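You operate a simulated robot arm through the tools that you are given. There is no shell and no other tool. Be economical: measure what you need, move in short steps, check, and stop when the job is done.

The job below is to be done with a simulated two-armed robot. You get a single attempt, and the scene is never put back.

Task
Take the red cover from the top of the grey table and put it on top of the brown carton there. Fetch the bare cover and set it on the low shelf of the cool down rack. Take the capped stud from the top of the grey table and leave it on the low shelf of the cool down rack. Lift the green feed lid open. Do these in any order.

Only the result counts: the job must be done as asked and must still hold three seconds after the hand-in. Knocking over, shifting, dropping, spilling or breaking anything else fails it. A push-on lid holds only when it is set on centred and level and pressed home; a screw cap is set on level and turned clockwise until tight.

Robot
Two 7-joint arms with two-finger parallel grippers on one trunk, on a base that drives. Base frame: it is fixed to the floor where the robot stands at the start and does not move with it; the origin is under the middle of the robot, x ahead of it, y to its left, z up. Readings come in m, degrees, newtons and seconds.
The left shoulder is at the start at [0.07, 0.134, 1.176], the right one opposite. With the tool pointing down near the work surface each hand reaches from about 0.1 to 0.64 m from the robot's upright axis, wherever it stands, measured 20 degrees to its own side. Places, roughly: bare cover (11x6x6 cm) [0.7, 0.2, 0.8]; capped stud (4x4x5 cm) [0.4, -0.3, 0.8]; green feed lid [-1.1, -2.2, 0.8]; low shelf of the cool down rack [2.1, 2.4, 0.4]; red cover (4x4x3 cm) [0.5, 0.2, 0.8]. Payload 1.57 kg a hand.
The TCP of each hand is the grasp point between the finger pads, 0.03 m short of the fingertips. In the tool frame z runs along the fingers and y along their closing line. The gripper opens to 0.08 m. The fingers are 0.017 m wide and 0.012 m thick; the gripper's body (0.04 by 0.082 m) begins 0.08 m behind the TCP.
Orientation is told as [roll, pitch, yaw] about the base's x, y, z axes, in that order, counted from this pose: with the fingers straight down and closing along the base's y, the tool's x points along the base's -x, its y along +y and its z along -z.

Tools
- The arms move only by the tool arm_command. It takes "left_targets", "right_targets" or both (then of equal length, played together; a hand with none holds still); each is a list of rows, each a list of 3 entries, a list of its own where there are three numbers: the shift along the tool's x, y, z in m, then the turn, a rotation vector about the tool's x, y, z in degrees, then the closure, from 0 (fully open) to 1 (shut). In form: [[[dx, dy, dz], [rx, ry, rz], fingers], ...]. A call has 1 to 20 rows; each row shifts and turns the commanded pose from where the row before left it, along the tool's axes as they then stand. Rows are played at 5 a second. More than 0.05 m and 8.6 degrees between two rows, or a gripper value outside its range, and nothing of the call is played. A pose out of reach is approached as far as the arm can. The call stops where the force on the tool passes 40 N (or 10 N more than at its start, if that is more) or the arm is blocked; 0.2 s more then pass. The fingers move at their own pace (about 0.153 m/s each) and stop on an object; they squeeze with about 31 N. The grip force told is the motor's: it shows also when the fingers shut on nothing. Time passes only in rows, and 0.2 s behind the last, so rows that do not move let the fingers close. The reply holds the time, the measured pose of the TCP, the force on the tool along the base axes, the opening and the grip force, in the units named above and with some noise, with the torque about the TCP (base axes, N m) and any sound that the robot's microphone picked up.
- Cameras (640 x 400 px; columns grow to the right, rows downward): "scene" is now at [0.1291, -0.0046, 1.3883]; the picture's right is [-0.07, -1.00, 0.00], its down [-0.71, 0.05, -0.70] and it looks along [0.70, -0.05, -0.72] (base axes); focal length 288 px, centre (320, 200). "left" rides on the left gripper at [0.072, 0.007, -0.122] in its tool frame; the picture's right is [-0.09, 1.00, 0.00], its down [-0.84, -0.08, -0.54] and it looks along [-0.54, -0.05, 0.84] (tool axes); focal length 238 px, centre (320, 200). "right" rides on the right gripper at [0.072, -0.007, -0.122] in its tool frame; the picture's right is [0.09, 1.00, 0.00], its down [-0.84, 0.08, -0.54] and it looks along [-0.54, 0.05, 0.84] (tool axes); focal length 238 px, centre (320, 200). There is no depth. A picture from a camera that has moved, and an enlarged one, comes with that camera's place and axes in the base frame and with its lens.
- grab_frame(camera): a new picture of that camera. No time passes.
- move_column(by): slides the trunk up (or, below 0, down) by that many m; the arms and the scene camera ride with it, the base frame stays. It gives what a move gives, with no picture.
- base_move(legs): drives the robot by 1 to 6 legs, each [ahead, left, turn to the left] in m, m and degrees, along the robot's own axes; the way and the turn of a leg run together, so that a leg with both is an arc; at most 1.5 m and 180 degrees a leg. The arms and the cameras ride along, it lands a little off, and it stops where it bumps. It gives what a move gives.
- head_to(pan, tilt): turns the head with the scene camera to pan (to the left, within 86 degrees either way) and tilt (down, from -29 to 69), counted from straight ahead of the robot. It gives what a move gives.
- enlarge(camera, box): a new picture of the part [left, top, right, bottom] of that camera's present view, enlarged. No time passes.
- hand_in(): hands the job in; it is judged then, once.

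Work in short steps. Places have to be worked out from the pictures, the camera data and where the tool is seen: move nearer, look again, correct. Check each grasp and each placing, and mend what went wrong. You have 165 turns and 138 pictures in all, those below and enlarged ones among them. Open the grippers and draw the arms clear of the work before you hand the job in, unless the task says otherwise; then end with one line.

The tools are called after "Request:" as a command line: name --argument value ..., lists and objects as JSON in quotes. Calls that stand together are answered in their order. arm_command: Moves the arms, as the interface text tells. Its arguments: {"type":"object","properties":{"left_targets":{"type":"array","items":{"type":"array"}},"right_targets":{"type":"array","items":{"type":"array"}}},"required":[]} The other tools are called the same way: move_column (by) slides the trunk up or down; base_move (legs) drives the base; head_to (pan, tilt) turns the head that bears the scene camera; grab_frame (camera) takes a picture; enlarge (camera, box) takes an enlarged picture of a part of a camera's view; hand_in () hands the job in.

At the start:

```text
time: 0.0
left_ee_pos: [0.4035, 0.1566, 1.1159]
left_tcp_rot: [0.0, 0.0, 0.1]
left_force: [0.2, 0.1, 1.1]
left_wrist_torque: [0.02, 0.02, -0.02]
left_grip_width: 0.0801
left_grasp_force: 0.1
right_ee_pos: [0.4301, -0.2207, 1.0858]
right_tcp_rot: [0.0, 0.0, 0.0]
right_force: [0.9, -0.3, -0.2]
right_wrist_torque: [0.02, 0.01, 0.01]
right_grip_width: 0.0801
right_grasp_force: 0.1
trunk travel left (down, up): [-0.75, 0.19]
robot x, y, heading: [0.0002, 0.0007, 0.2]
head pan, tilt: [-4.1, 45.8]
```

scene: 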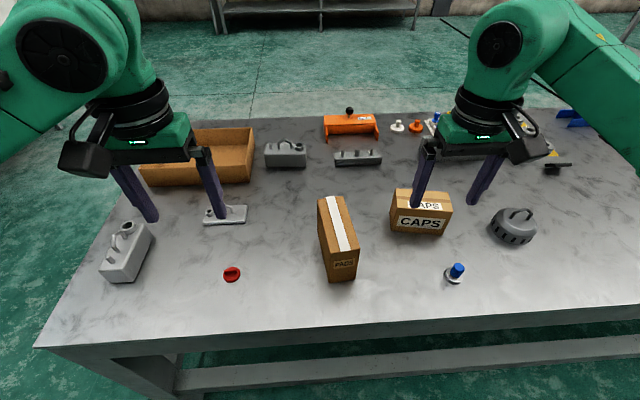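
right: 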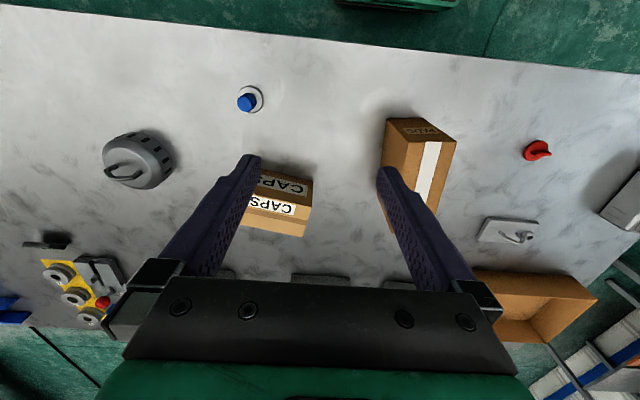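
left: 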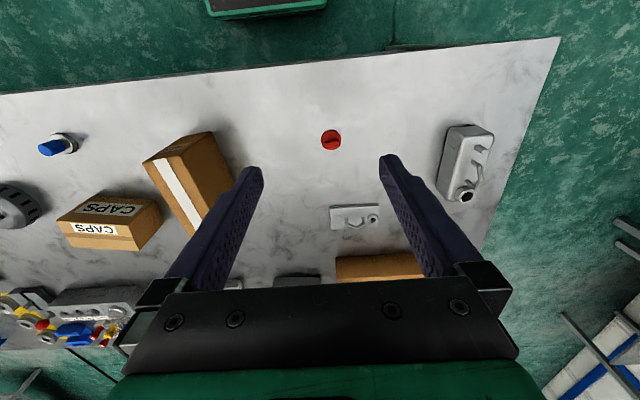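

I'll look closer at the table items first.

Request:
enlarge --camera "scene" --box '[80, 120, 320, 300]'

Request:
enlarge --camera "scene" --box '[300, 100, 580, 300]'

Request:
enlarge --camera "left" --box '[280, 100, 520, 250]'

```text
2.22 times, centred on (200, 210) of scene
camera zoom: at [0.1291, -0.0046, 1.3883], right [-0.07, -1.0, 0.0], down [-0.71, 0.05, -0.7], along [0.7, -0.05, -0.72], focal length 641 px, centre (587, 178)
```

zoom: 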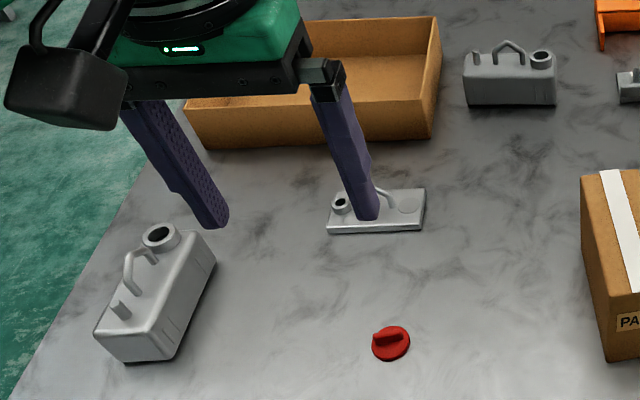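

```text
2.00 times, centred on (440, 200) of scene
camera zoom: at [0.1291, -0.0046, 1.3883], right [-0.07, -1.0, 0.0], down [-0.71, 0.05, -0.7], along [0.7, -0.05, -0.72], focal length 577 px, centre (80, 200)
```

zoom: 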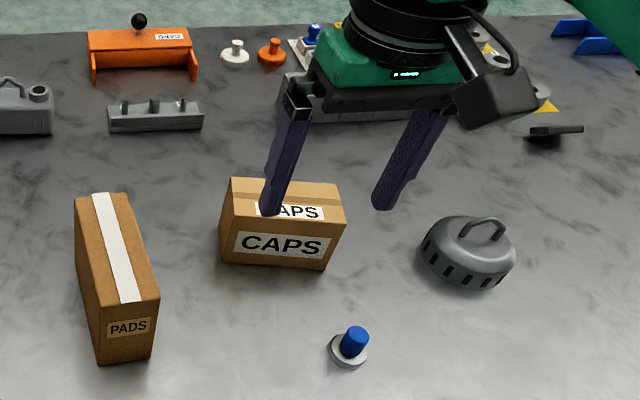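

```text
2.67 times, centred on (400, 175) of left
camera zoom: at [0.33, 0.1643, 1.2379], right [0.09, 1.0, 0.0], down [0.84, -0.08, 0.54], along [0.54, -0.05, -0.84], focal length 636 px, centre (107, 267)
```

zoom: 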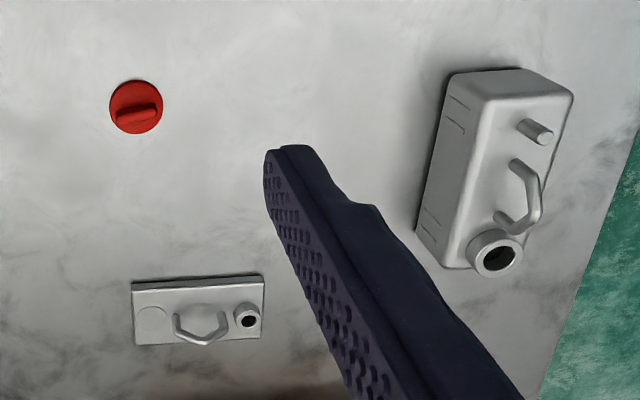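

The bare cover seems to be the flat silver plate with handle, the stud the white flange with the blue cap. I move both hands above their nearest targets (left: red cover ≈[0.476,0.169], right: stud ≈[0.445,-0.334]) and look.

Request:
arm_command --left_targets '[[[-0.018, 0.003, 0.04], [0, 0, 0], 0], [[-0.018, 0.003, 0.04], [0, 0, 0], 0], [[-0.018, 0.003, 0.04], [0, 0, 0], 0], [[-0.018, 0.003, 0.04], [0, 0, 0], 0]]' --right_targets '[[[-0.004, -0.028, 0.034], [0, 0, 0], 0], [[-0.004, -0.028, 0.034], [0, 0, 0], 0], [[-0.004, -0.028, 0.034], [0, 0, 0], 0], [[-0.004, -0.028, 0.034], [0, 0, 0], 0]]'

Request:
grab_frame --camera "right"

Request:
grab_frame --camera "left"

Request:
grab_frame --camera "scene"

```text
time: 1.0
left_ee_pos: [0.4769, 0.1698, 0.9543]
left_tcp_rot: [0.0, 0.1, 0.1]
left_force: [0.2, -0.2, -0.5]
left_wrist_torque: [-0.03, 0.0, 0.03]
left_grip_width: 0.0803
left_grasp_force: 0.0
right_ee_pos: [0.4484, -0.336, 0.9478]
right_tcp_rot: [0.1, 0.0, 0.0]
right_force: [-0.9, 0.7, 0.0]
right_wrist_torque: [-0.01, 0.03, 0.03]
right_grip_width: 0.08
right_grasp_force: 0.1
trunk travel left (down, up): [-0.75, 0.19]
robot x, y, heading: [-0.0006, 0.0002, -0.0]
head pan, tilt: [-4.1, 45.8]
```

```text
131 pictures are left
camera right: at [0.3769, -0.3439, 1.0682], right [-0.09, 1.0, 0.0], down [0.84, 0.08, 0.54], along [0.54, 0.05, -0.84], focal length 238 px, centre (320, 200)
```

right: 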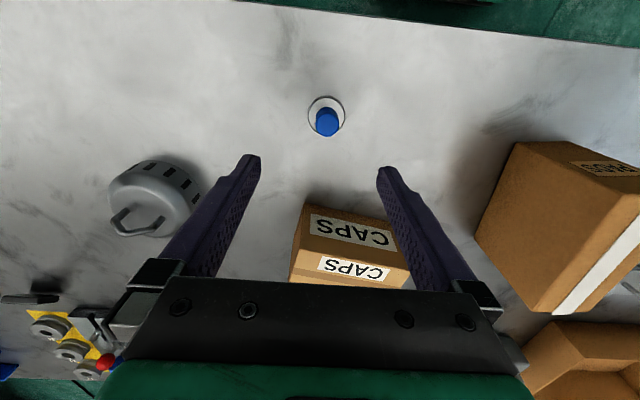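

```text
130 pictures are left
camera left: at [0.4045, 0.1779, 1.0776], right [0.09, 1.0, 0.0], down [0.84, -0.08, 0.54], along [0.54, -0.05, -0.84], focal length 238 px, centre (320, 200)
```

left: 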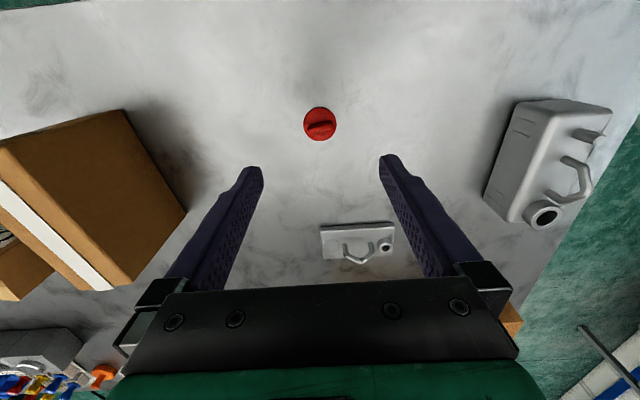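

```text
129 pictures are left
camera scene: at [0.131, -0.0058, 1.3881], right [-0.07, -1.0, 0.0], down [-0.72, 0.05, -0.7], along [0.69, -0.05, -0.72], focal length 288 px, centre (320, 200)
```

scene: 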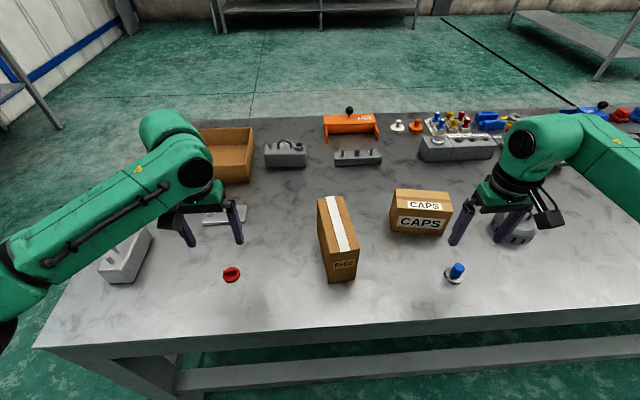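

Zooming on the stud, the red cover and the two cartons.

Request:
enlarge --camera "right" --box '[280, 70, 380, 150]'

Request:
enlarge --camera "left" --box '[270, 80, 430, 280]'

Request:
enlarge --camera "scene" --box '[300, 170, 480, 300]'

```text
5.00 times, centred on (330, 110) of right
camera zoom: at [0.3769, -0.3439, 1.0682], right [-0.09, 1.0, 0.0], down [0.84, 0.08, 0.54], along [0.54, 0.05, -0.84], focal length 1192 px, centre (270, 650)
```

zoom: 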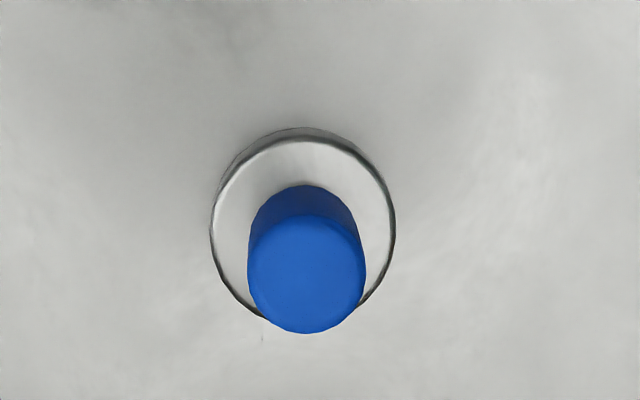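

```text
2.00 times, centred on (350, 180) of left
camera zoom: at [0.4045, 0.1779, 1.0776], right [0.09, 1.0, 0.0], down [0.84, -0.08, 0.54], along [0.54, -0.05, -0.84], focal length 477 px, centre (260, 240)
```

zoom: 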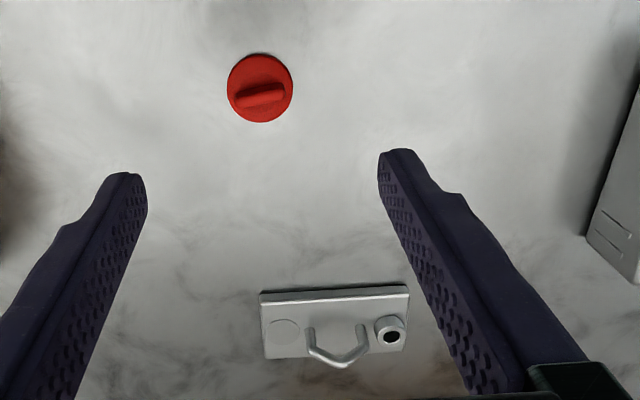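

```text
3.08 times, centred on (390, 235) of scene
camera zoom: at [0.131, -0.0058, 1.3881], right [-0.07, -1.0, 0.0], down [-0.72, 0.05, -0.7], along [0.69, -0.05, -0.72], focal length 887 px, centre (105, 92)
```

zoom: 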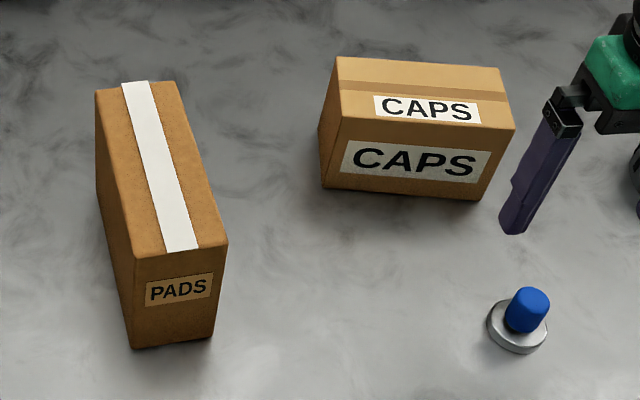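

Two cartons; I compare their colours from the right camera.

Request:
enlarge --camera "right" --box '[280, 130, 640, 380]'

Request:
head_to --pan -25 --tilt 35

Request:
grab_frame --camera "scene"

```text
1.60 times, centred on (460, 255) of right
camera zoom: at [0.3769, -0.3439, 1.0682], right [-0.09, 1.0, 0.0], down [0.84, 0.08, 0.54], along [0.54, 0.05, -0.84], focal length 381 px, centre (96, 112)
```

zoom: 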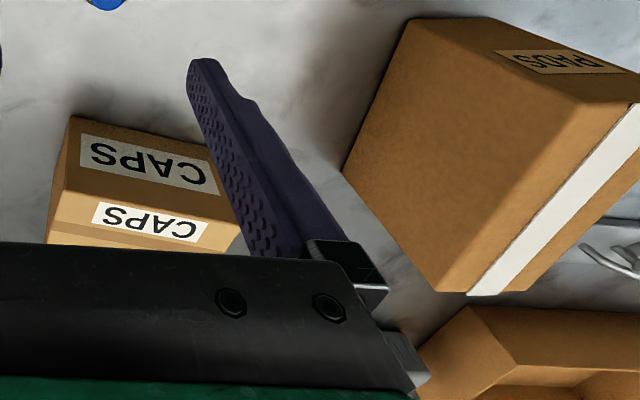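

```text
time: 1.8
left_ee_pos: [0.4748, 0.1712, 0.9554]
left_tcp_rot: [0.0, 0.0, 0.0]
left_force: [-0.2, 0.1, 0.8]
left_wrist_torque: [0.02, 0.0, 0.02]
left_grip_width: 0.0801
left_grasp_force: 0.0
right_ee_pos: [0.4478, -0.3351, 0.9498]
right_tcp_rot: [0.0, 0.0, 0.0]
right_force: [0.6, 0.9, -0.3]
right_wrist_torque: [0.0, 0.02, -0.02]
right_grip_width: 0.08
right_grasp_force: 0.1
trunk travel left (down, up): [-0.75, 0.19]
robot x, y, heading: [0.0011, -0.0008, 0.1]
head pan, tilt: [-25.0, 35.0]
```

```text
124 pictures are left
camera scene: at [0.1281, -0.0357, 1.4042], right [-0.42, -0.91, 0.0], down [-0.52, 0.24, -0.82], along [0.74, -0.35, -0.57], focal length 288 px, centre (320, 200)
```

scene: 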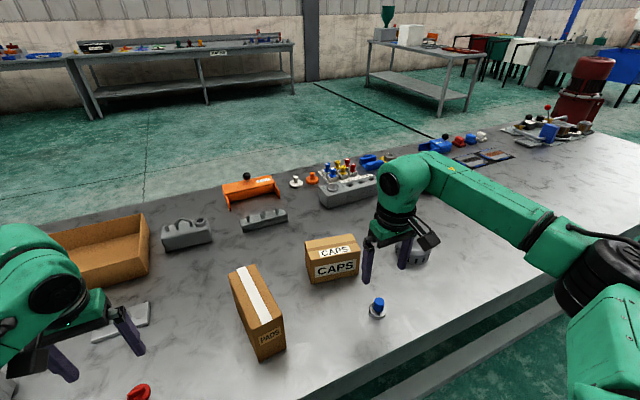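

I take the PADS carton (plain, darker brown; top centre ≈[0.513,-0.07], z≈0.92) as the brown one. Before grasping I look at the rack and the feed lid so as to choose suitable grasps.

Request:
head_to --pan 50 --tilt 15

Request:
grab_frame --camera "scene"

Request:
head_to --pan -86 --tilt 15

Request:
grab_frame --camera "scene"

```text
time: 3.3
left_ee_pos: [0.4748, 0.1722, 0.9563]
left_tcp_rot: [0.0, -0.1, 0.0]
left_force: [-0.1, 0.5, -0.5]
left_wrist_torque: [0.02, 0.0, 0.06]
left_grip_width: 0.0798
left_grasp_force: 0.1
right_ee_pos: [0.4483, -0.3348, 0.9491]
right_tcp_rot: [0.0, 0.1, 0.0]
right_force: [-0.1, 0.5, 0.6]
right_wrist_torque: [0.01, 0.0, 0.01]
right_grip_width: 0.0799
right_grasp_force: 0.1
trunk travel left (down, up): [-0.75, 0.19]
robot x, y, heading: [-0.0013, 0.001, -0.1]
head pan, tilt: [50.0, 15.0]
```

```text
123 pictures are left
camera scene: at [0.1088, 0.0726, 1.4362], right [0.77, -0.64, 0.0], down [-0.17, -0.2, -0.97], along [0.62, 0.74, -0.26], focal length 288 px, centre (320, 200)
```

scene: 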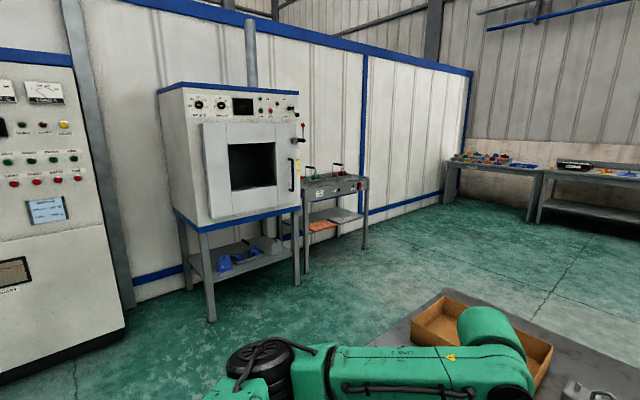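

```text
time: 5.5
left_ee_pos: [0.4749, 0.1709, 0.9564]
left_tcp_rot: [0.0, 0.0, 0.0]
left_force: [0.6, -0.9, 0.0]
left_wrist_torque: [0.01, -0.01, 0.02]
left_grip_width: 0.08
left_grasp_force: 0.1
right_ee_pos: [0.4466, -0.336, 0.9495]
right_tcp_rot: [0.0, 0.0, 0.0]
right_force: [0.2, -0.6, 0.0]
right_wrist_torque: [0.0, -0.03, 0.01]
right_grip_width: 0.08
right_grasp_force: 0.0
trunk travel left (down, up): [-0.75, 0.19]
robot x, y, heading: [0.0043, -0.0003, -0.3]
head pan, tilt: [-85.9, 15.0]
```

```text
122 pictures are left
camera scene: at [0.0553, -0.092, 1.4362], right [-1.0, -0.07, 0.0], down [-0.02, 0.26, -0.97], along [0.07, -0.96, -0.26], focal length 288 px, centre (320, 200)
```

scene: 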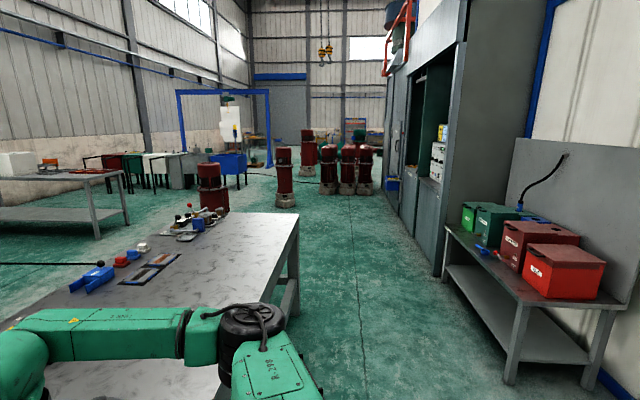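

The cool-down rack is the small trolley right of the oven; the feed lids are at the bench behind right. Zoom on both.

Request:
enlarge --camera "scene" --box '[430, 190, 640, 390]'

Request:
head_to --pan 50 --tilt 15

Request:
enlarge --camera "scene" --box '[280, 150, 390, 280]'

```text
2.00 times, centred on (535, 290) of scene
camera zoom: at [0.0553, -0.092, 1.4362], right [-1.0, -0.07, 0.0], down [-0.02, 0.26, -0.97], along [0.07, -0.96, -0.26], focal length 577 px, centre (-110, 20)
```

zoom: 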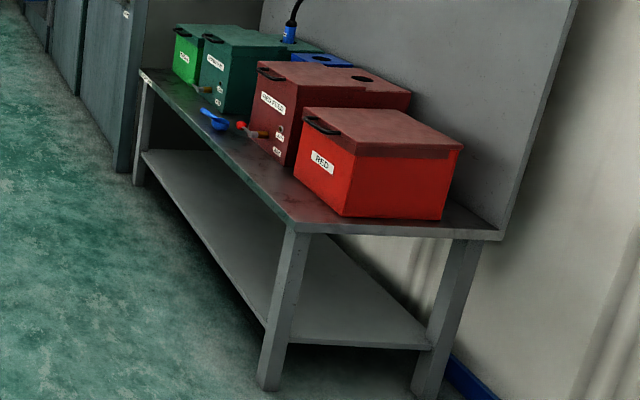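

```text
time: 7.7
left_ee_pos: [0.4757, 0.1703, 0.9561]
left_tcp_rot: [0.0, 0.0, 0.0]
left_force: [-0.1, 0.3, -0.6]
left_wrist_torque: [0.04, 0.0, 0.04]
left_grip_width: 0.08
left_grasp_force: 0.0
right_ee_pos: [0.4468, -0.3352, 0.9492]
right_tcp_rot: [0.0, 0.0, 0.0]
right_force: [0.9, 0.6, 0.2]
right_wrist_torque: [0.0, -0.01, 0.01]
right_grip_width: 0.0798
right_grasp_force: 0.0
trunk travel left (down, up): [-0.75, 0.19]
robot x, y, heading: [0.0007, -0.0022, 0.1]
head pan, tilt: [50.0, 15.0]
```

```text
3.08 times, centred on (335, 215) of scene
camera zoom: at [0.1087, 0.0727, 1.4362], right [0.77, -0.64, 0.0], down [-0.17, -0.2, -0.97], along [0.62, 0.74, -0.26], focal length 887 px, centre (274, 154)
```

zoom: 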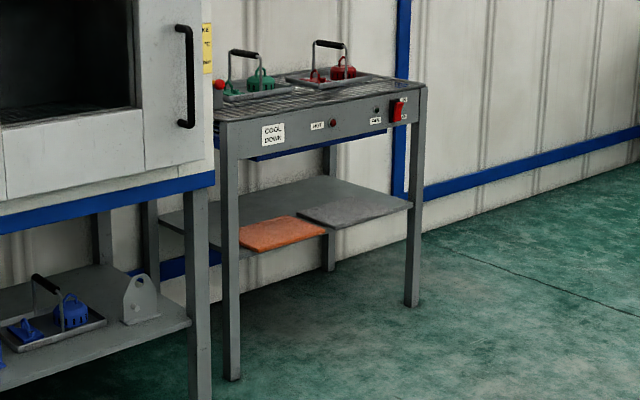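

The low shelf lies under an upper grille, so stud and cover must later be held with a tilted hand. First the red cover: the left TCP stands right above it, so I descend 0.121 m and close.

Request:
arm_command --left_targets '[[[0, 0, 0.04], [0, 0, 0], 0], [[0, 0, 0.04], [0, 0, 0], 0], [[0, 0, 0.03], [0, 0, 0], 0], [[0, 0, 0.012], [0, 0, 0], 0]]'

Request:
grab_frame --camera "left"

```text
time: 8.7
left_ee_pos: [0.4731, 0.17, 0.8334]
left_tcp_rot: [0.0, 0.0, 0.1]
left_force: [1.2, -0.3, -0.2]
left_wrist_torque: [0.02, 0.02, 0.01]
left_grip_width: 0.08
left_grasp_force: 0.1
right_ee_pos: [0.4471, -0.3347, 0.9489]
right_tcp_rot: [0.0, 0.0, 0.0]
right_force: [-0.9, 0.7, 0.2]
right_wrist_torque: [0.02, 0.01, 0.0]
right_grip_width: 0.0796
right_grasp_force: 0.1
trunk travel left (down, up): [-0.75, 0.19]
robot x, y, heading: [0.0004, 0.0005, -0.0]
head pan, tilt: [50.0, 15.0]
```

```text
119 pictures are left
camera left: at [0.4017, 0.1773, 0.9551], right [0.09, 1.0, 0.0], down [0.84, -0.08, 0.54], along [0.54, -0.05, -0.84], focal length 238 px, centre (320, 200)
```

left: 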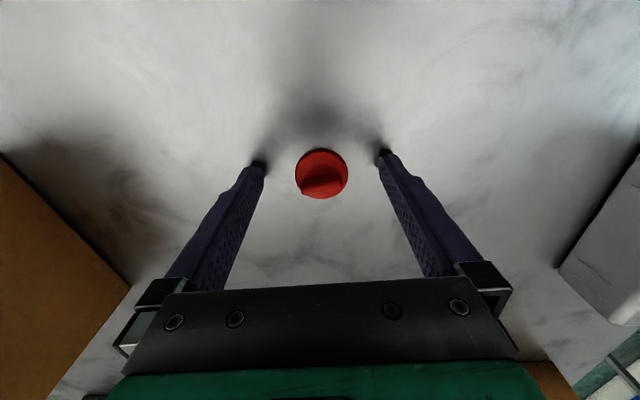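

Well centred between the fingers; close and lift slightly.

Request:
arm_command --left_targets '[[[0, 0, 0], [0, 0, 0], 1], [[0, 0, 0], [0, 0, 0], 1], [[0, 0, -0.03], [0, 0, 0], 1], [[0, 0, -0.05], [0, 0, 0], 1], [[0, 0, -0.05], [0, 0, 0], 1], [[0, 0, -0.04], [0, 0, 0], 1]]'

Request:
grab_frame --camera "left"

Request:
head_to --pan 0 --tilt 50

Request:
grab_frame --camera "scene"

```text
time: 10.1
left_ee_pos: [0.4728, 0.1702, 1.0021]
left_tcp_rot: [0.0, 0.0, 0.1]
left_force: [-0.4, 1.0, -0.3]
left_wrist_torque: [0.01, -0.04, -0.02]
left_grip_width: 0.0326
left_grasp_force: 31.2
right_ee_pos: [0.448, -0.3348, 0.9486]
right_tcp_rot: [0.0, 0.0, 0.0]
right_force: [0.1, -0.2, 0.8]
right_wrist_torque: [0.03, -0.03, 0.01]
right_grip_width: 0.0801
right_grasp_force: 0.0
trunk travel left (down, up): [-0.75, 0.19]
robot x, y, heading: [-0.0027, -0.0014, 0.2]
head pan, tilt: [50.0, 15.0]
```

```text
118 pictures are left
camera left: at [0.401, 0.1784, 1.1257], right [0.09, 1.0, 0.0], down [0.84, -0.08, 0.54], along [0.54, -0.05, -0.84], focal length 238 px, centre (320, 200)
```

left: 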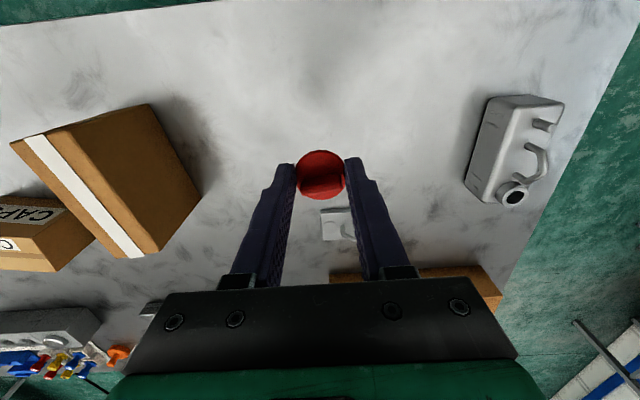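

```text
time: 11.2
left_ee_pos: [0.4732, 0.1706, 1.0027]
left_tcp_rot: [0.0, 0.1, 0.0]
left_force: [-0.8, -0.2, -1.1]
left_wrist_torque: [0.04, 0.01, 0.01]
left_grip_width: 0.0323
left_grasp_force: 31.1
right_ee_pos: [0.4478, -0.3345, 0.9498]
right_tcp_rot: [0.0, -0.2, 0.0]
right_force: [0.1, -0.3, 0.3]
right_wrist_torque: [-0.03, -0.03, 0.0]
right_grip_width: 0.0801
right_grasp_force: 0.0
trunk travel left (down, up): [-0.75, 0.19]
robot x, y, heading: [-0.0011, 0.0024, -0.2]
head pan, tilt: [0.0, 50.0]
```

```text
117 pictures are left
camera scene: at [0.1257, 0.0013, 1.3825], right [0.0, -1.0, 0.0], down [-0.77, 0.0, -0.64], along [0.64, 0.0, -0.77], focal length 288 px, centre (320, 200)
```

scene: 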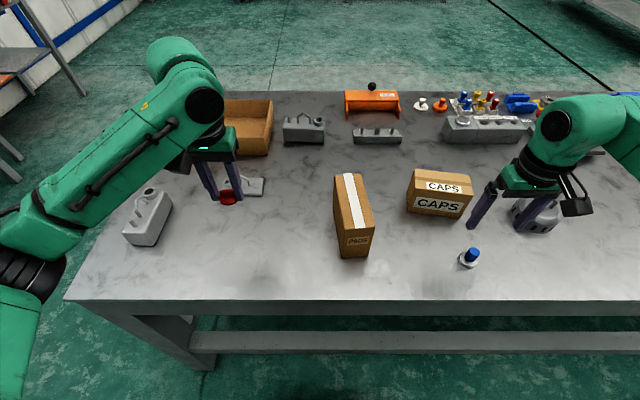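

Held (0.033 m). I zoom on the PADS carton to pin down its top.

Request:
enlarge --camera "scene" --box '[310, 160, 400, 270]'

Request:
enlarge --camera "left" --box '[0, 90, 220, 270]'

```text
3.64 times, centred on (355, 215) of scene
camera zoom: at [0.1257, 0.0013, 1.3825], right [0.0, -1.0, 0.0], down [-0.77, 0.0, -0.64], along [0.64, 0.0, -0.77], focal length 1048 px, centre (193, 146)
```

zoom: 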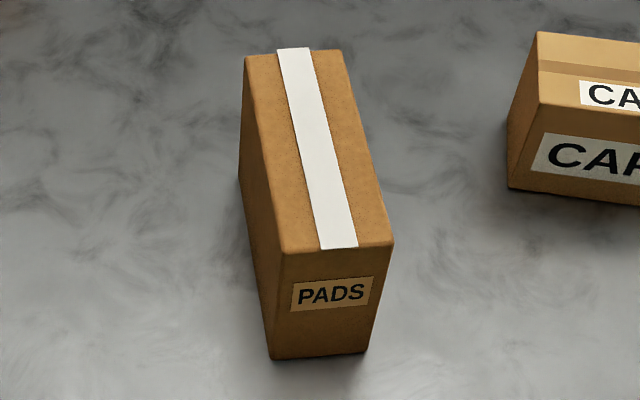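

```text
2.22 times, centred on (110, 180) of left
camera zoom: at [0.4018, 0.1784, 1.1247], right [0.09, 1.0, 0.0], down [0.84, -0.08, 0.54], along [0.54, -0.05, -0.84], focal length 530 px, centre (787, 244)
```

zoom: 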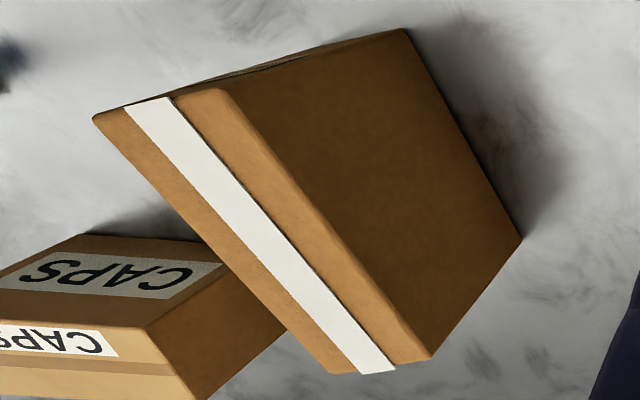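

Carton top: centre ≈[0.513,-0.069], z≈0.919, 6 cm wide. I move the cover over it (bottom stays at ~0.97).

Request:
arm_command --left_targets '[[[-0.0067, -0.04, 0], [0, 0, 0], 1], [[-0.0067, -0.04, 0], [0, 0, 0], 1], [[-0.0067, -0.04, 0], [0, 0, 0], 1], [[-0.0067, -0.04, 0], [0, 0, 0], 1], [[-0.0067, -0.04, 0], [0, 0, 0], 1], [[-0.0067, -0.04, 0], [0, 0, 0], 1], [[0, 0, 0.03], [0, 0, 0], 1]]'

Request:
grab_frame --camera "left"

Request:
enlarge --camera "scene" --box '[280, 130, 440, 280]'

```text
time: 12.8
left_ee_pos: [0.5129, -0.0722, 0.975]
left_tcp_rot: [-0.1, 0.0, 0.1]
left_force: [-0.4, 0.0, 0.2]
left_wrist_torque: [-0.02, 0.01, 0.0]
left_grip_width: 0.0321
left_grasp_force: 31.2
right_ee_pos: [0.4486, -0.3344, 0.9494]
right_tcp_rot: [0.0, 0.0, 0.0]
right_force: [-0.6, 0.1, 0.1]
right_wrist_torque: [-0.04, 0.03, 0.01]
right_grip_width: 0.0803
right_grasp_force: 0.0
trunk travel left (down, up): [-0.75, 0.19]
robot x, y, heading: [-0.0033, -0.0017, 0.2]
head pan, tilt: [0.0, 50.0]
```

```text
114 pictures are left
camera left: at [0.4415, -0.0654, 1.0975], right [0.09, 1.0, 0.0], down [0.84, -0.08, 0.54], along [0.54, -0.05, -0.84], focal length 238 px, centre (320, 200)
```

left: 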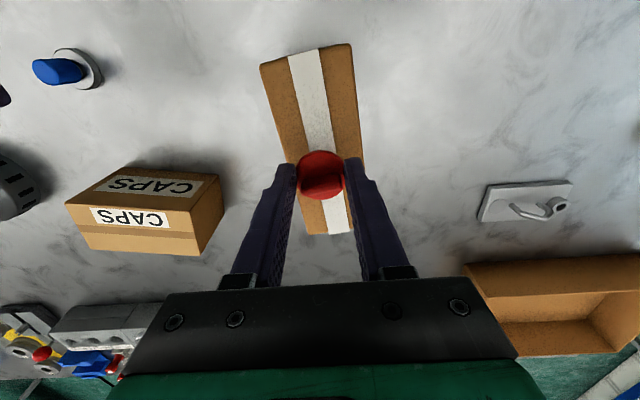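

```text
2.67 times, centred on (360, 205) of scene
camera zoom: at [0.1265, 0.0023, 1.3824], right [0.0, -1.0, 0.0], down [-0.77, 0.0, -0.64], along [0.64, 0.0, -0.77], focal length 769 px, centre (213, 187)
```

zoom: 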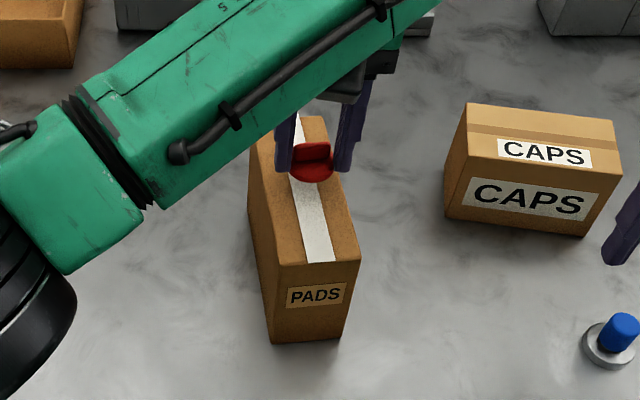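

Centred. I lower until contact, then read the force.

Request:
arm_command --left_targets '[[[0, 0.002, 0.015], [0, 0, 0], 1], [[0, 0, 0.004], [0, 0, 0], 1], [[0, 0, 0.002], [0, 0, 0], 1]]'

```text
time: 13.7
left_ee_pos: [0.5147, -0.0727, 0.9531]
left_tcp_rot: [0.0, 0.0, 0.0]
left_force: [0.6, 0.3, 2.3]
left_wrist_torque: [0.04, -0.07, 0.0]
left_grip_width: 0.0317
left_grasp_force: 30.8
right_ee_pos: [0.4466, -0.3346, 0.95]
right_tcp_rot: [0.0, 0.0, 0.0]
right_force: [0.7, 0.9, -0.1]
right_wrist_torque: [-0.02, -0.01, 0.0]
right_grip_width: 0.0804
right_grasp_force: 0.1
trunk travel left (down, up): [-0.75, 0.19]
robot x, y, heading: [0.0018, 0.0026, 0.3]
head pan, tilt: [0.0, 50.0]
```

A little contact (2.3 N). One millimetre more, then open slowly and retreat upward.

Request:
arm_command --left_targets '[[[0, 0, 0.001], [0, 0, 0], 1], [[0, 0, 0], [0, 0, 0], 0.5], [[0, 0, 0], [0, 0, 0], 0.2], [[0, 0, -0.03], [0, 0, 0], 0.2], [[0, 0, -0.05], [0, 0, 0], 0.2], [[0, 0, -0.05], [0, 0, 0], 0]]'

Request:
grab_frame --camera "left"

```text
time: 15.1
left_ee_pos: [0.5111, -0.0698, 1.0801]
left_tcp_rot: [0.0, 0.0, 0.1]
left_force: [-0.3, 0.4, 0.3]
left_wrist_torque: [0.02, 0.01, -0.03]
left_grip_width: 0.0801
left_grasp_force: 0.1
right_ee_pos: [0.4468, -0.3338, 0.9482]
right_tcp_rot: [0.0, 0.1, 0.1]
right_force: [-0.4, 0.0, 0.6]
right_wrist_torque: [0.0, -0.02, -0.01]
right_grip_width: 0.0803
right_grasp_force: 0.0
trunk travel left (down, up): [-0.75, 0.19]
robot x, y, heading: [0.0019, 0.001, 0.0]
head pan, tilt: [0.0, 50.0]
```

```text
112 pictures are left
camera left: at [0.4388, -0.0613, 1.203], right [0.09, 1.0, 0.0], down [0.84, -0.08, 0.54], along [0.54, -0.05, -0.84], focal length 238 px, centre (320, 200)
```

left: 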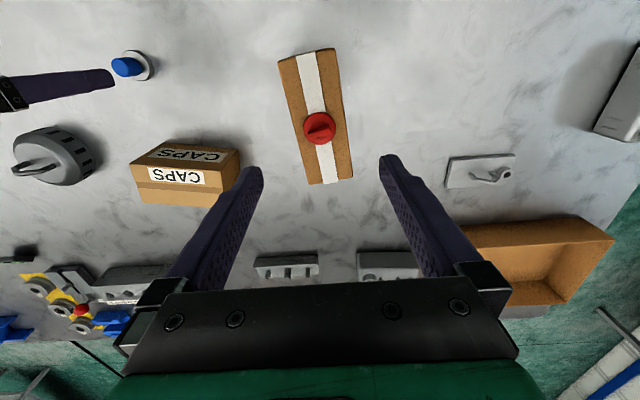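

The red cover rests centred on the carton. Now I swing the left hand away and tilt the right hand ~32° forward above the stud.

Request:
arm_command --left_targets '[[[0, 0.05, 0], [0, 0, 0], 0], [[0, 0.05, 0], [0, 0, 0], 0], [[0, 0.05, 0], [0, 0, 0], 0], [[0, 0.05, 0], [0, 0, 0], 0], [[0, 0, 0], [0, 0, 0], 0]]' --right_targets '[[[0.024, 0.002, 0.03], [0, 0, 0], 0], [[0, 0, 0], [0, -8, 0], 0], [[0, 0, 0], [0, -8, 0], 0], [[0, 0, 0], [0, -8, 0], 0], [[0, 0, 0], [0, -8, 0], 0]]'

Request:
grab_frame --camera "right"

```text
time: 16.2
left_ee_pos: [0.515, 0.1262, 1.0834]
left_tcp_rot: [-0.1, 0.0, -0.1]
left_force: [-0.5, 0.3, -0.5]
left_wrist_torque: [0.02, 0.02, -0.04]
left_grip_width: 0.0799
left_grasp_force: 0.2
right_ee_pos: [0.4219, -0.3317, 0.9181]
right_tcp_rot: [0.1, -32.1, 0.0]
right_force: [0.9, -0.2, -0.2]
right_wrist_torque: [0.0, -0.01, 0.01]
right_grip_width: 0.0801
right_grasp_force: 0.1
trunk travel left (down, up): [-0.75, 0.19]
robot x, y, heading: [-0.0026, -0.0018, 0.2]
head pan, tilt: [0.0, 50.0]
```

```text
111 pictures are left
camera right: at [0.2961, -0.3391, 0.9826], right [-0.08, 1.0, -0.05], down [0.42, 0.08, 0.9], along [0.9, 0.05, -0.42], focal length 238 px, centre (320, 200)
```

right: 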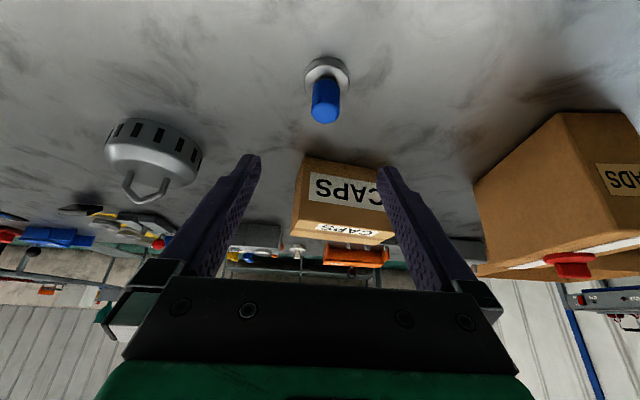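

Nearly aligned; descend 5 cm and look closer.

Request:
arm_command --right_targets '[[[0.0133, 0, 0.0212], [0, 0, 0], 0], [[0.0133, 0, 0.0212], [0, 0, 0], 0]]'

Request:
enlarge --camera "right" --box '[220, 50, 420, 230]'

Request:
enlarge --camera "scene" --box '[400, 150, 560, 290]'

```text
time: 16.9
left_ee_pos: [0.5166, 0.1259, 1.0834]
left_tcp_rot: [0.0, -0.1, 0.0]
left_force: [-0.5, -0.9, -0.5]
left_wrist_torque: [0.01, -0.03, 0.0]
left_grip_width: 0.0802
left_grasp_force: 0.0
right_ee_pos: [0.4223, -0.33, 0.8683]
right_tcp_rot: [0.1, -31.9, -0.1]
right_force: [-0.8, 0.3, -0.1]
right_wrist_torque: [0.01, 0.01, 0.02]
right_grip_width: 0.0798
right_grasp_force: 0.1
trunk travel left (down, up): [-0.75, 0.19]
robot x, y, heading: [0.0, -0.0007, 0.2]
head pan, tilt: [0.0, 50.0]
```

```text
2.22 times, centred on (320, 140) of right
camera zoom: at [0.2971, -0.3378, 0.932], right [-0.08, 1.0, -0.05], down [0.42, 0.08, 0.9], along [0.9, 0.05, -0.43], focal length 530 px, centre (320, 333)
```

zoom: 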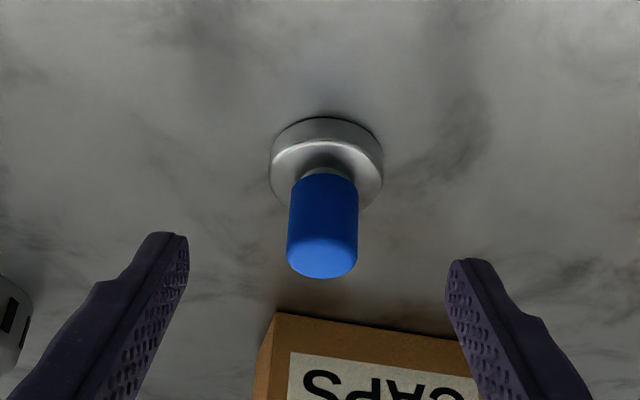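

```text
2.86 times, centred on (480, 220) of scene
camera zoom: at [0.126, 0.0002, 1.3824], right [0.0, -1.0, 0.0], down [-0.77, 0.0, -0.64], along [0.64, 0.0, -0.77], focal length 824 px, centre (-137, 143)
```

zoom: 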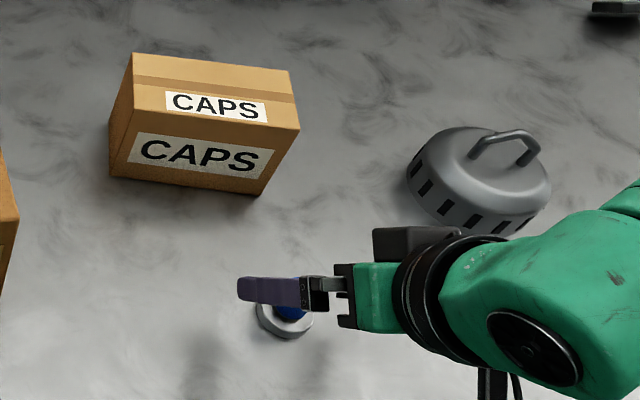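

Stud centre ≈[0.432,-0.331], flange ~1 cm thick. I go down 3.5 cm to bring fingertips alongside the flange.

Request:
arm_command --right_targets '[[[0.011, -0.001, 0.0138], [0, 0, 0], 0], [[0.0093, 0, 0.0149], [0, 0, 0], 0]]'

Request:
grab_frame --camera "right"

```text
time: 17.4
left_ee_pos: [0.5157, 0.1255, 1.0828]
left_tcp_rot: [0.0, 0.0, -0.1]
left_force: [0.0, -0.6, 0.4]
left_wrist_torque: [-0.02, 0.01, 0.0]
left_grip_width: 0.08
left_grasp_force: 0.0
right_ee_pos: [0.419, -0.3318, 0.835]
right_tcp_rot: [0.0, -32.0, -0.1]
right_force: [0.4, -0.1, 0.7]
right_wrist_torque: [-0.03, 0.01, -0.05]
right_grip_width: 0.0802
right_grasp_force: 0.1
trunk travel left (down, up): [-0.75, 0.19]
robot x, y, heading: [0.0004, -0.0047, 0.0]
head pan, tilt: [0.0, 50.0]
```

```text
108 pictures are left
camera right: at [0.2939, -0.3399, 0.8985], right [-0.08, 1.0, -0.05], down [0.42, 0.08, 0.9], along [0.9, 0.05, -0.43], focal length 238 px, centre (320, 200)
```

right: 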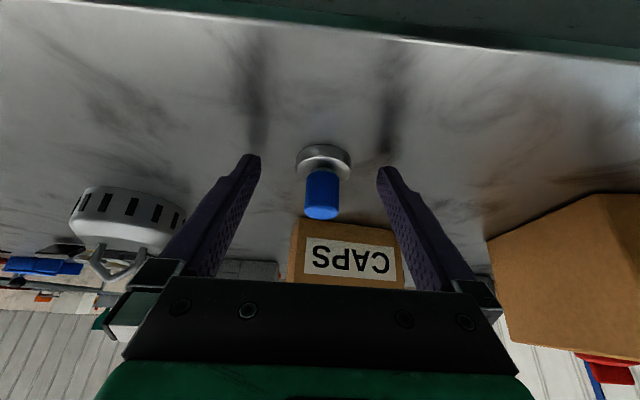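

Zoom to measure flange centre against the fingertips.

Request:
enlarge --camera "right" --box '[230, 125, 410, 235]'

```text
3.56 times, centred on (320, 180) of right
camera zoom: at [0.2939, -0.3399, 0.8985], right [-0.08, 1.0, -0.05], down [0.42, 0.08, 0.9], along [0.9, 0.05, -0.43], focal length 848 px, centre (320, 271)
```

zoom: 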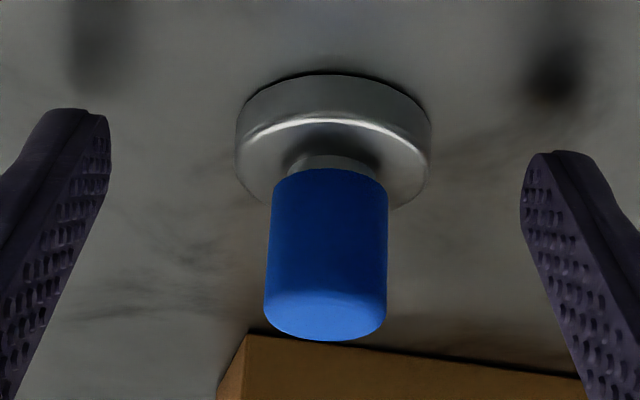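

Flange centre ≈0.430, the tips straddle it properly. Close and lift a little.

Request:
arm_command --right_targets '[[[0.0005, 0, 0.0009], [0, 0, 0], 1], [[0, 0, 0], [0, 0, 0], 1], [[0, 0, 0], [0, 0, 0], 1], [[-0.0106, 0, -0.017], [0, 0, 0], 1]]'

Request:
enlarge --camera "right" --box '[230, 125, 410, 235]'

```text
time: 18.4
left_ee_pos: [0.5168, 0.1275, 1.083]
left_tcp_rot: [0.0, 0.0, 0.1]
left_force: [0.5, -0.1, -0.8]
left_wrist_torque: [0.02, -0.02, -0.03]
left_grip_width: 0.08
left_grasp_force: 0.1
right_ee_pos: [0.4202, -0.3316, 0.851]
right_tcp_rot: [-0.1, -31.9, 0.1]
right_force: [-0.4, -0.4, -2.2]
right_wrist_torque: [-0.02, 0.04, -0.02]
right_grip_width: 0.0212
right_grasp_force: 30.9
trunk travel left (down, up): [-0.75, 0.19]
robot x, y, heading: [-0.0019, 0.0009, -0.0]
head pan, tilt: [0.0, 50.0]
```

```text
3.56 times, centred on (320, 180) of right
camera zoom: at [0.2943, -0.3384, 0.9165], right [-0.08, 1.0, -0.05], down [0.42, 0.08, 0.9], along [0.9, 0.05, -0.43], focal length 848 px, centre (320, 271)
```

zoom: 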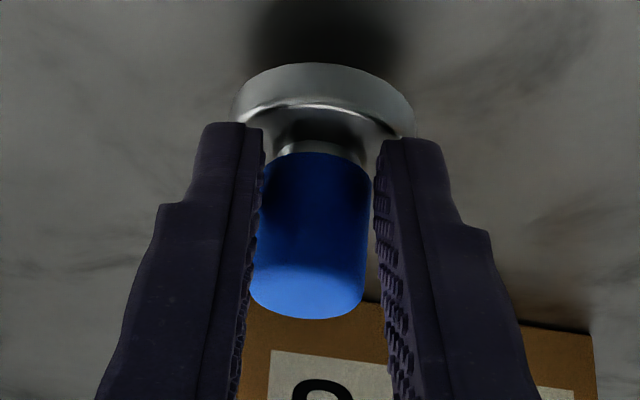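

The fingers hold the cap shaft just over the flange (0.021 m) and the whole stud came up with it (≈2 N). I lift it higher and check that it hangs level.

Request:
arm_command --right_targets '[[[-0.0212, 0, -0.034], [0, 0, 0], 1], [[-0.0212, 0, -0.034], [0, 0, 0], 1], [[-0.0212, 0, -0.034], [0, 0, 0], 1], [[-0.0212, 0, -0.034], [0, 0, 0], 1], [[-0.0212, 0, -0.034], [0, 0, 0], 1]]'

Request:
head_to --pan -35 --tilt 40

Request:
grab_frame --camera "scene"

Request:
enlarge --camera "right" --box '[230, 125, 410, 235]'

```text
time: 19.6
left_ee_pos: [0.5167, 0.1271, 1.0831]
left_tcp_rot: [0.0, 0.0, 0.2]
left_force: [-0.7, 0.9, -0.1]
left_wrist_torque: [-0.01, -0.03, 0.01]
left_grip_width: 0.08
left_grasp_force: 0.0
right_ee_pos: [0.4185, -0.3329, 1.0561]
right_tcp_rot: [0.0, -32.1, 0.0]
right_force: [0.3, 0.9, -1.2]
right_wrist_torque: [-0.03, 0.06, -0.04]
right_grip_width: 0.0217
right_grasp_force: 30.8
trunk travel left (down, up): [-0.75, 0.19]
robot x, y, heading: [0.002, -0.0002, -0.1]
head pan, tilt: [0.0, 50.0]
```

```text
time: 20.7
left_ee_pos: [0.5178, 0.1265, 1.0823]
left_tcp_rot: [0.0, 0.0, 0.0]
left_force: [0.6, 0.5, 0.3]
left_wrist_torque: [0.0, 0.01, -0.01]
left_grip_width: 0.0796
left_grasp_force: 0.0
right_ee_pos: [0.4184, -0.3342, 1.0549]
right_tcp_rot: [0.0, -32.0, -0.1]
right_force: [0.1, -0.7, -1.5]
right_wrist_torque: [-0.02, 0.03, 0.02]
right_grip_width: 0.0215
right_grasp_force: 31.6
trunk travel left (down, up): [-0.75, 0.19]
robot x, y, heading: [-0.0018, 0.0015, -0.0]
head pan, tilt: [-35.0, 40.0]
```

```text
105 pictures are left
camera scene: at [0.1185, -0.0477, 1.3966], right [-0.57, -0.82, 0.0], down [-0.53, 0.37, -0.77], along [0.63, -0.44, -0.64], focal length 288 px, centre (320, 200)
```

scene: 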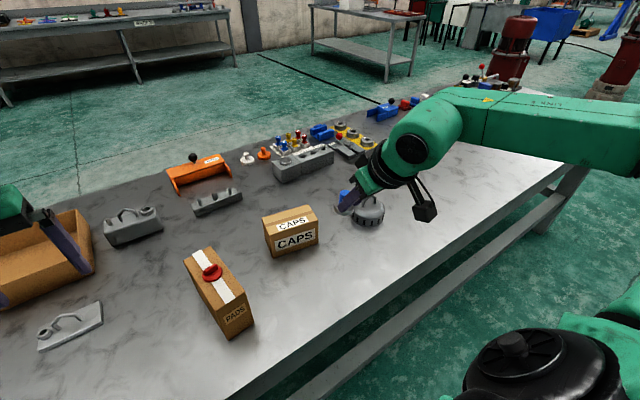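

```text
3.56 times, centred on (320, 180) of right
camera zoom: at [0.2935, -0.3415, 1.1181], right [-0.08, 1.0, -0.05], down [0.42, 0.08, 0.9], along [0.9, 0.05, -0.43], focal length 848 px, centre (320, 271)
```

zoom: 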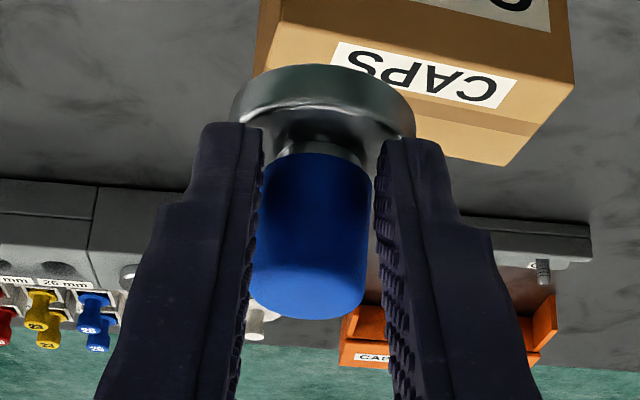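

The stud hangs securely. I'll fetch the cover (plate centre ≈[0.657,0.212]) from the table's left end so the tilted hand points along its long axis: drive back, left, turn right 90°, and approach in front of that end.

Request:
base_move --legs '[[-0.35, 0, 0], [0, 1.35, 0], [0, 0, -90], [0, 0.91, 0]]'

Request:
head_to --pan 0 --tilt 45

Request:
grab_frame --camera "scene"

```text
time: 37.3
left_ee_pos: [0.6983, 0.8184, 1.0835]
left_tcp_rot: [0.0, 0.0, -89.4]
left_force: [0.7, 0.5, 0.1]
left_wrist_torque: [0.0, -0.01, -0.02]
left_grip_width: 0.08
left_grasp_force: 0.1
right_ee_pos: [0.2378, 0.9113, 1.0546]
right_tcp_rot: [0.0, -32.1, -89.4]
right_force: [-0.9, -0.4, -0.7]
right_wrist_torque: [0.06, -0.01, -0.01]
right_grip_width: 0.0194
right_grasp_force: 31.1
trunk travel left (down, up): [-0.75, 0.19]
robot x, y, heading: [0.5693, 1.3377, -89.5]
head pan, tilt: [-35.0, 40.0]
```

```text
time: 38.3
left_ee_pos: [0.6991, 0.8179, 1.0819]
left_tcp_rot: [0.0, 0.1, -89.4]
left_force: [-0.3, 1.1, -0.6]
left_wrist_torque: [0.0, 0.0, -0.03]
left_grip_width: 0.0798
left_grasp_force: 0.1
right_ee_pos: [0.2369, 0.9112, 1.0531]
right_tcp_rot: [-0.1, -31.9, -89.5]
right_force: [0.3, -0.7, -0.5]
right_wrist_torque: [0.07, 0.0, -0.01]
right_grip_width: 0.0192
right_grasp_force: 31.4
trunk travel left (down, up): [-0.75, 0.19]
robot x, y, heading: [0.5678, 1.3355, -89.3]
head pan, tilt: [0.0, 45.0]
```

```text
103 pictures are left
camera scene: at [0.5675, 1.203, 1.3893], right [-1.0, -0.01, 0.0], down [-0.01, 0.71, -0.71], along [0.01, -0.71, -0.71], focal length 288 px, centre (320, 200)
```

scene: 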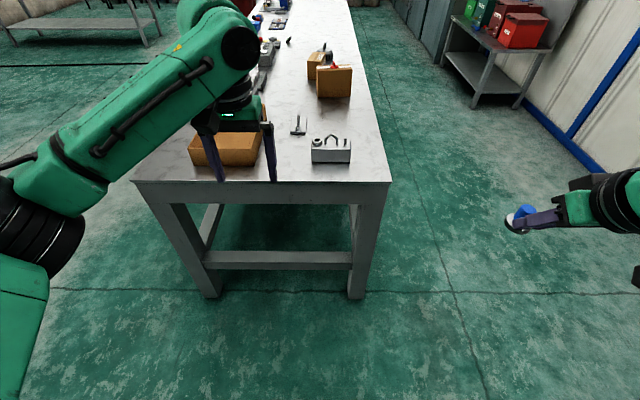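

The right opening shrank a bit (0.0215→0.0192); I check the stud.

Request:
enlarge --camera "right" --box '[230, 125, 410, 235]'

Request:
enlarge --camera "scene" --box '[480, 180, 600, 250]'

Request:
enlarge --camera "scene" --box '[180, 30, 400, 190]'

```text
3.56 times, centred on (320, 180) of right
camera zoom: at [0.2301, 1.0359, 1.1182], right [0.99, 0.09, -0.05], down [0.08, -0.42, 0.9], along [0.06, -0.9, -0.43], focal length 848 px, centre (320, 271)
```

zoom: 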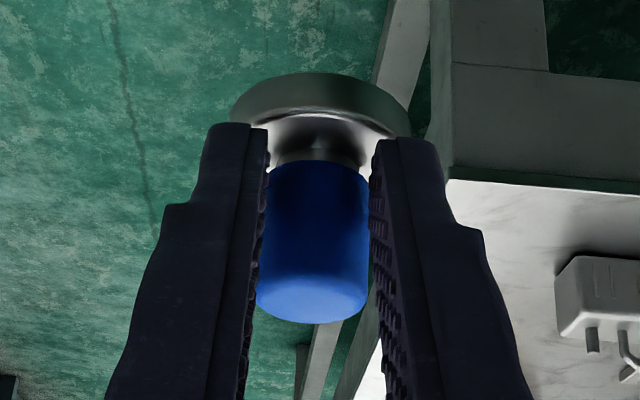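

```text
5.33 times, centred on (540, 215) of scene
camera zoom: at [0.5675, 1.203, 1.3893], right [-1.0, -0.01, 0.0], down [-0.01, 0.71, -0.71], along [0.01, -0.71, -0.71], focal length 1538 px, centre (-853, 120)
```

zoom: 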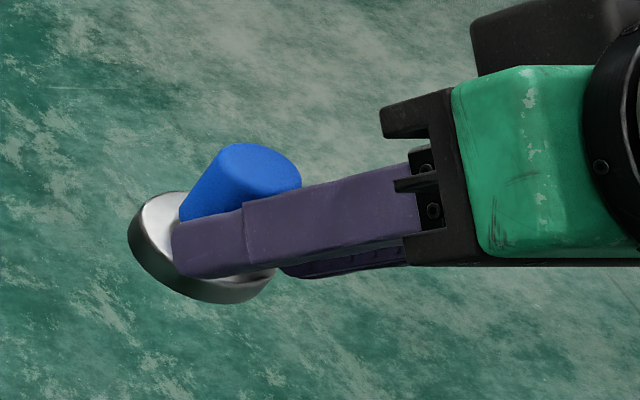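

```text
2.50 times, centred on (290, 110) of scene
camera zoom: at [0.5675, 1.203, 1.3893], right [-1.0, -0.01, 0.0], down [-0.01, 0.71, -0.71], along [0.01, -0.71, -0.71], focal length 721 px, centre (395, 425)
```

zoom: 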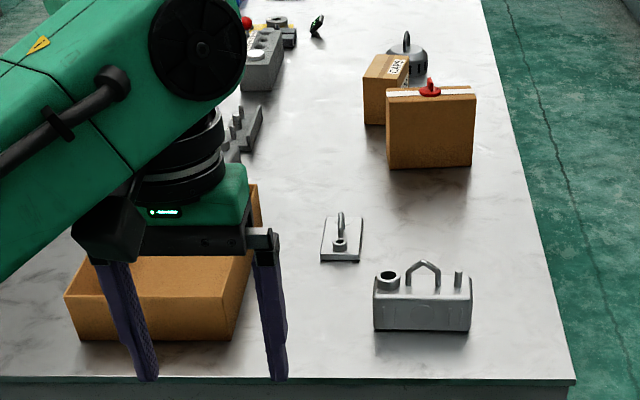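

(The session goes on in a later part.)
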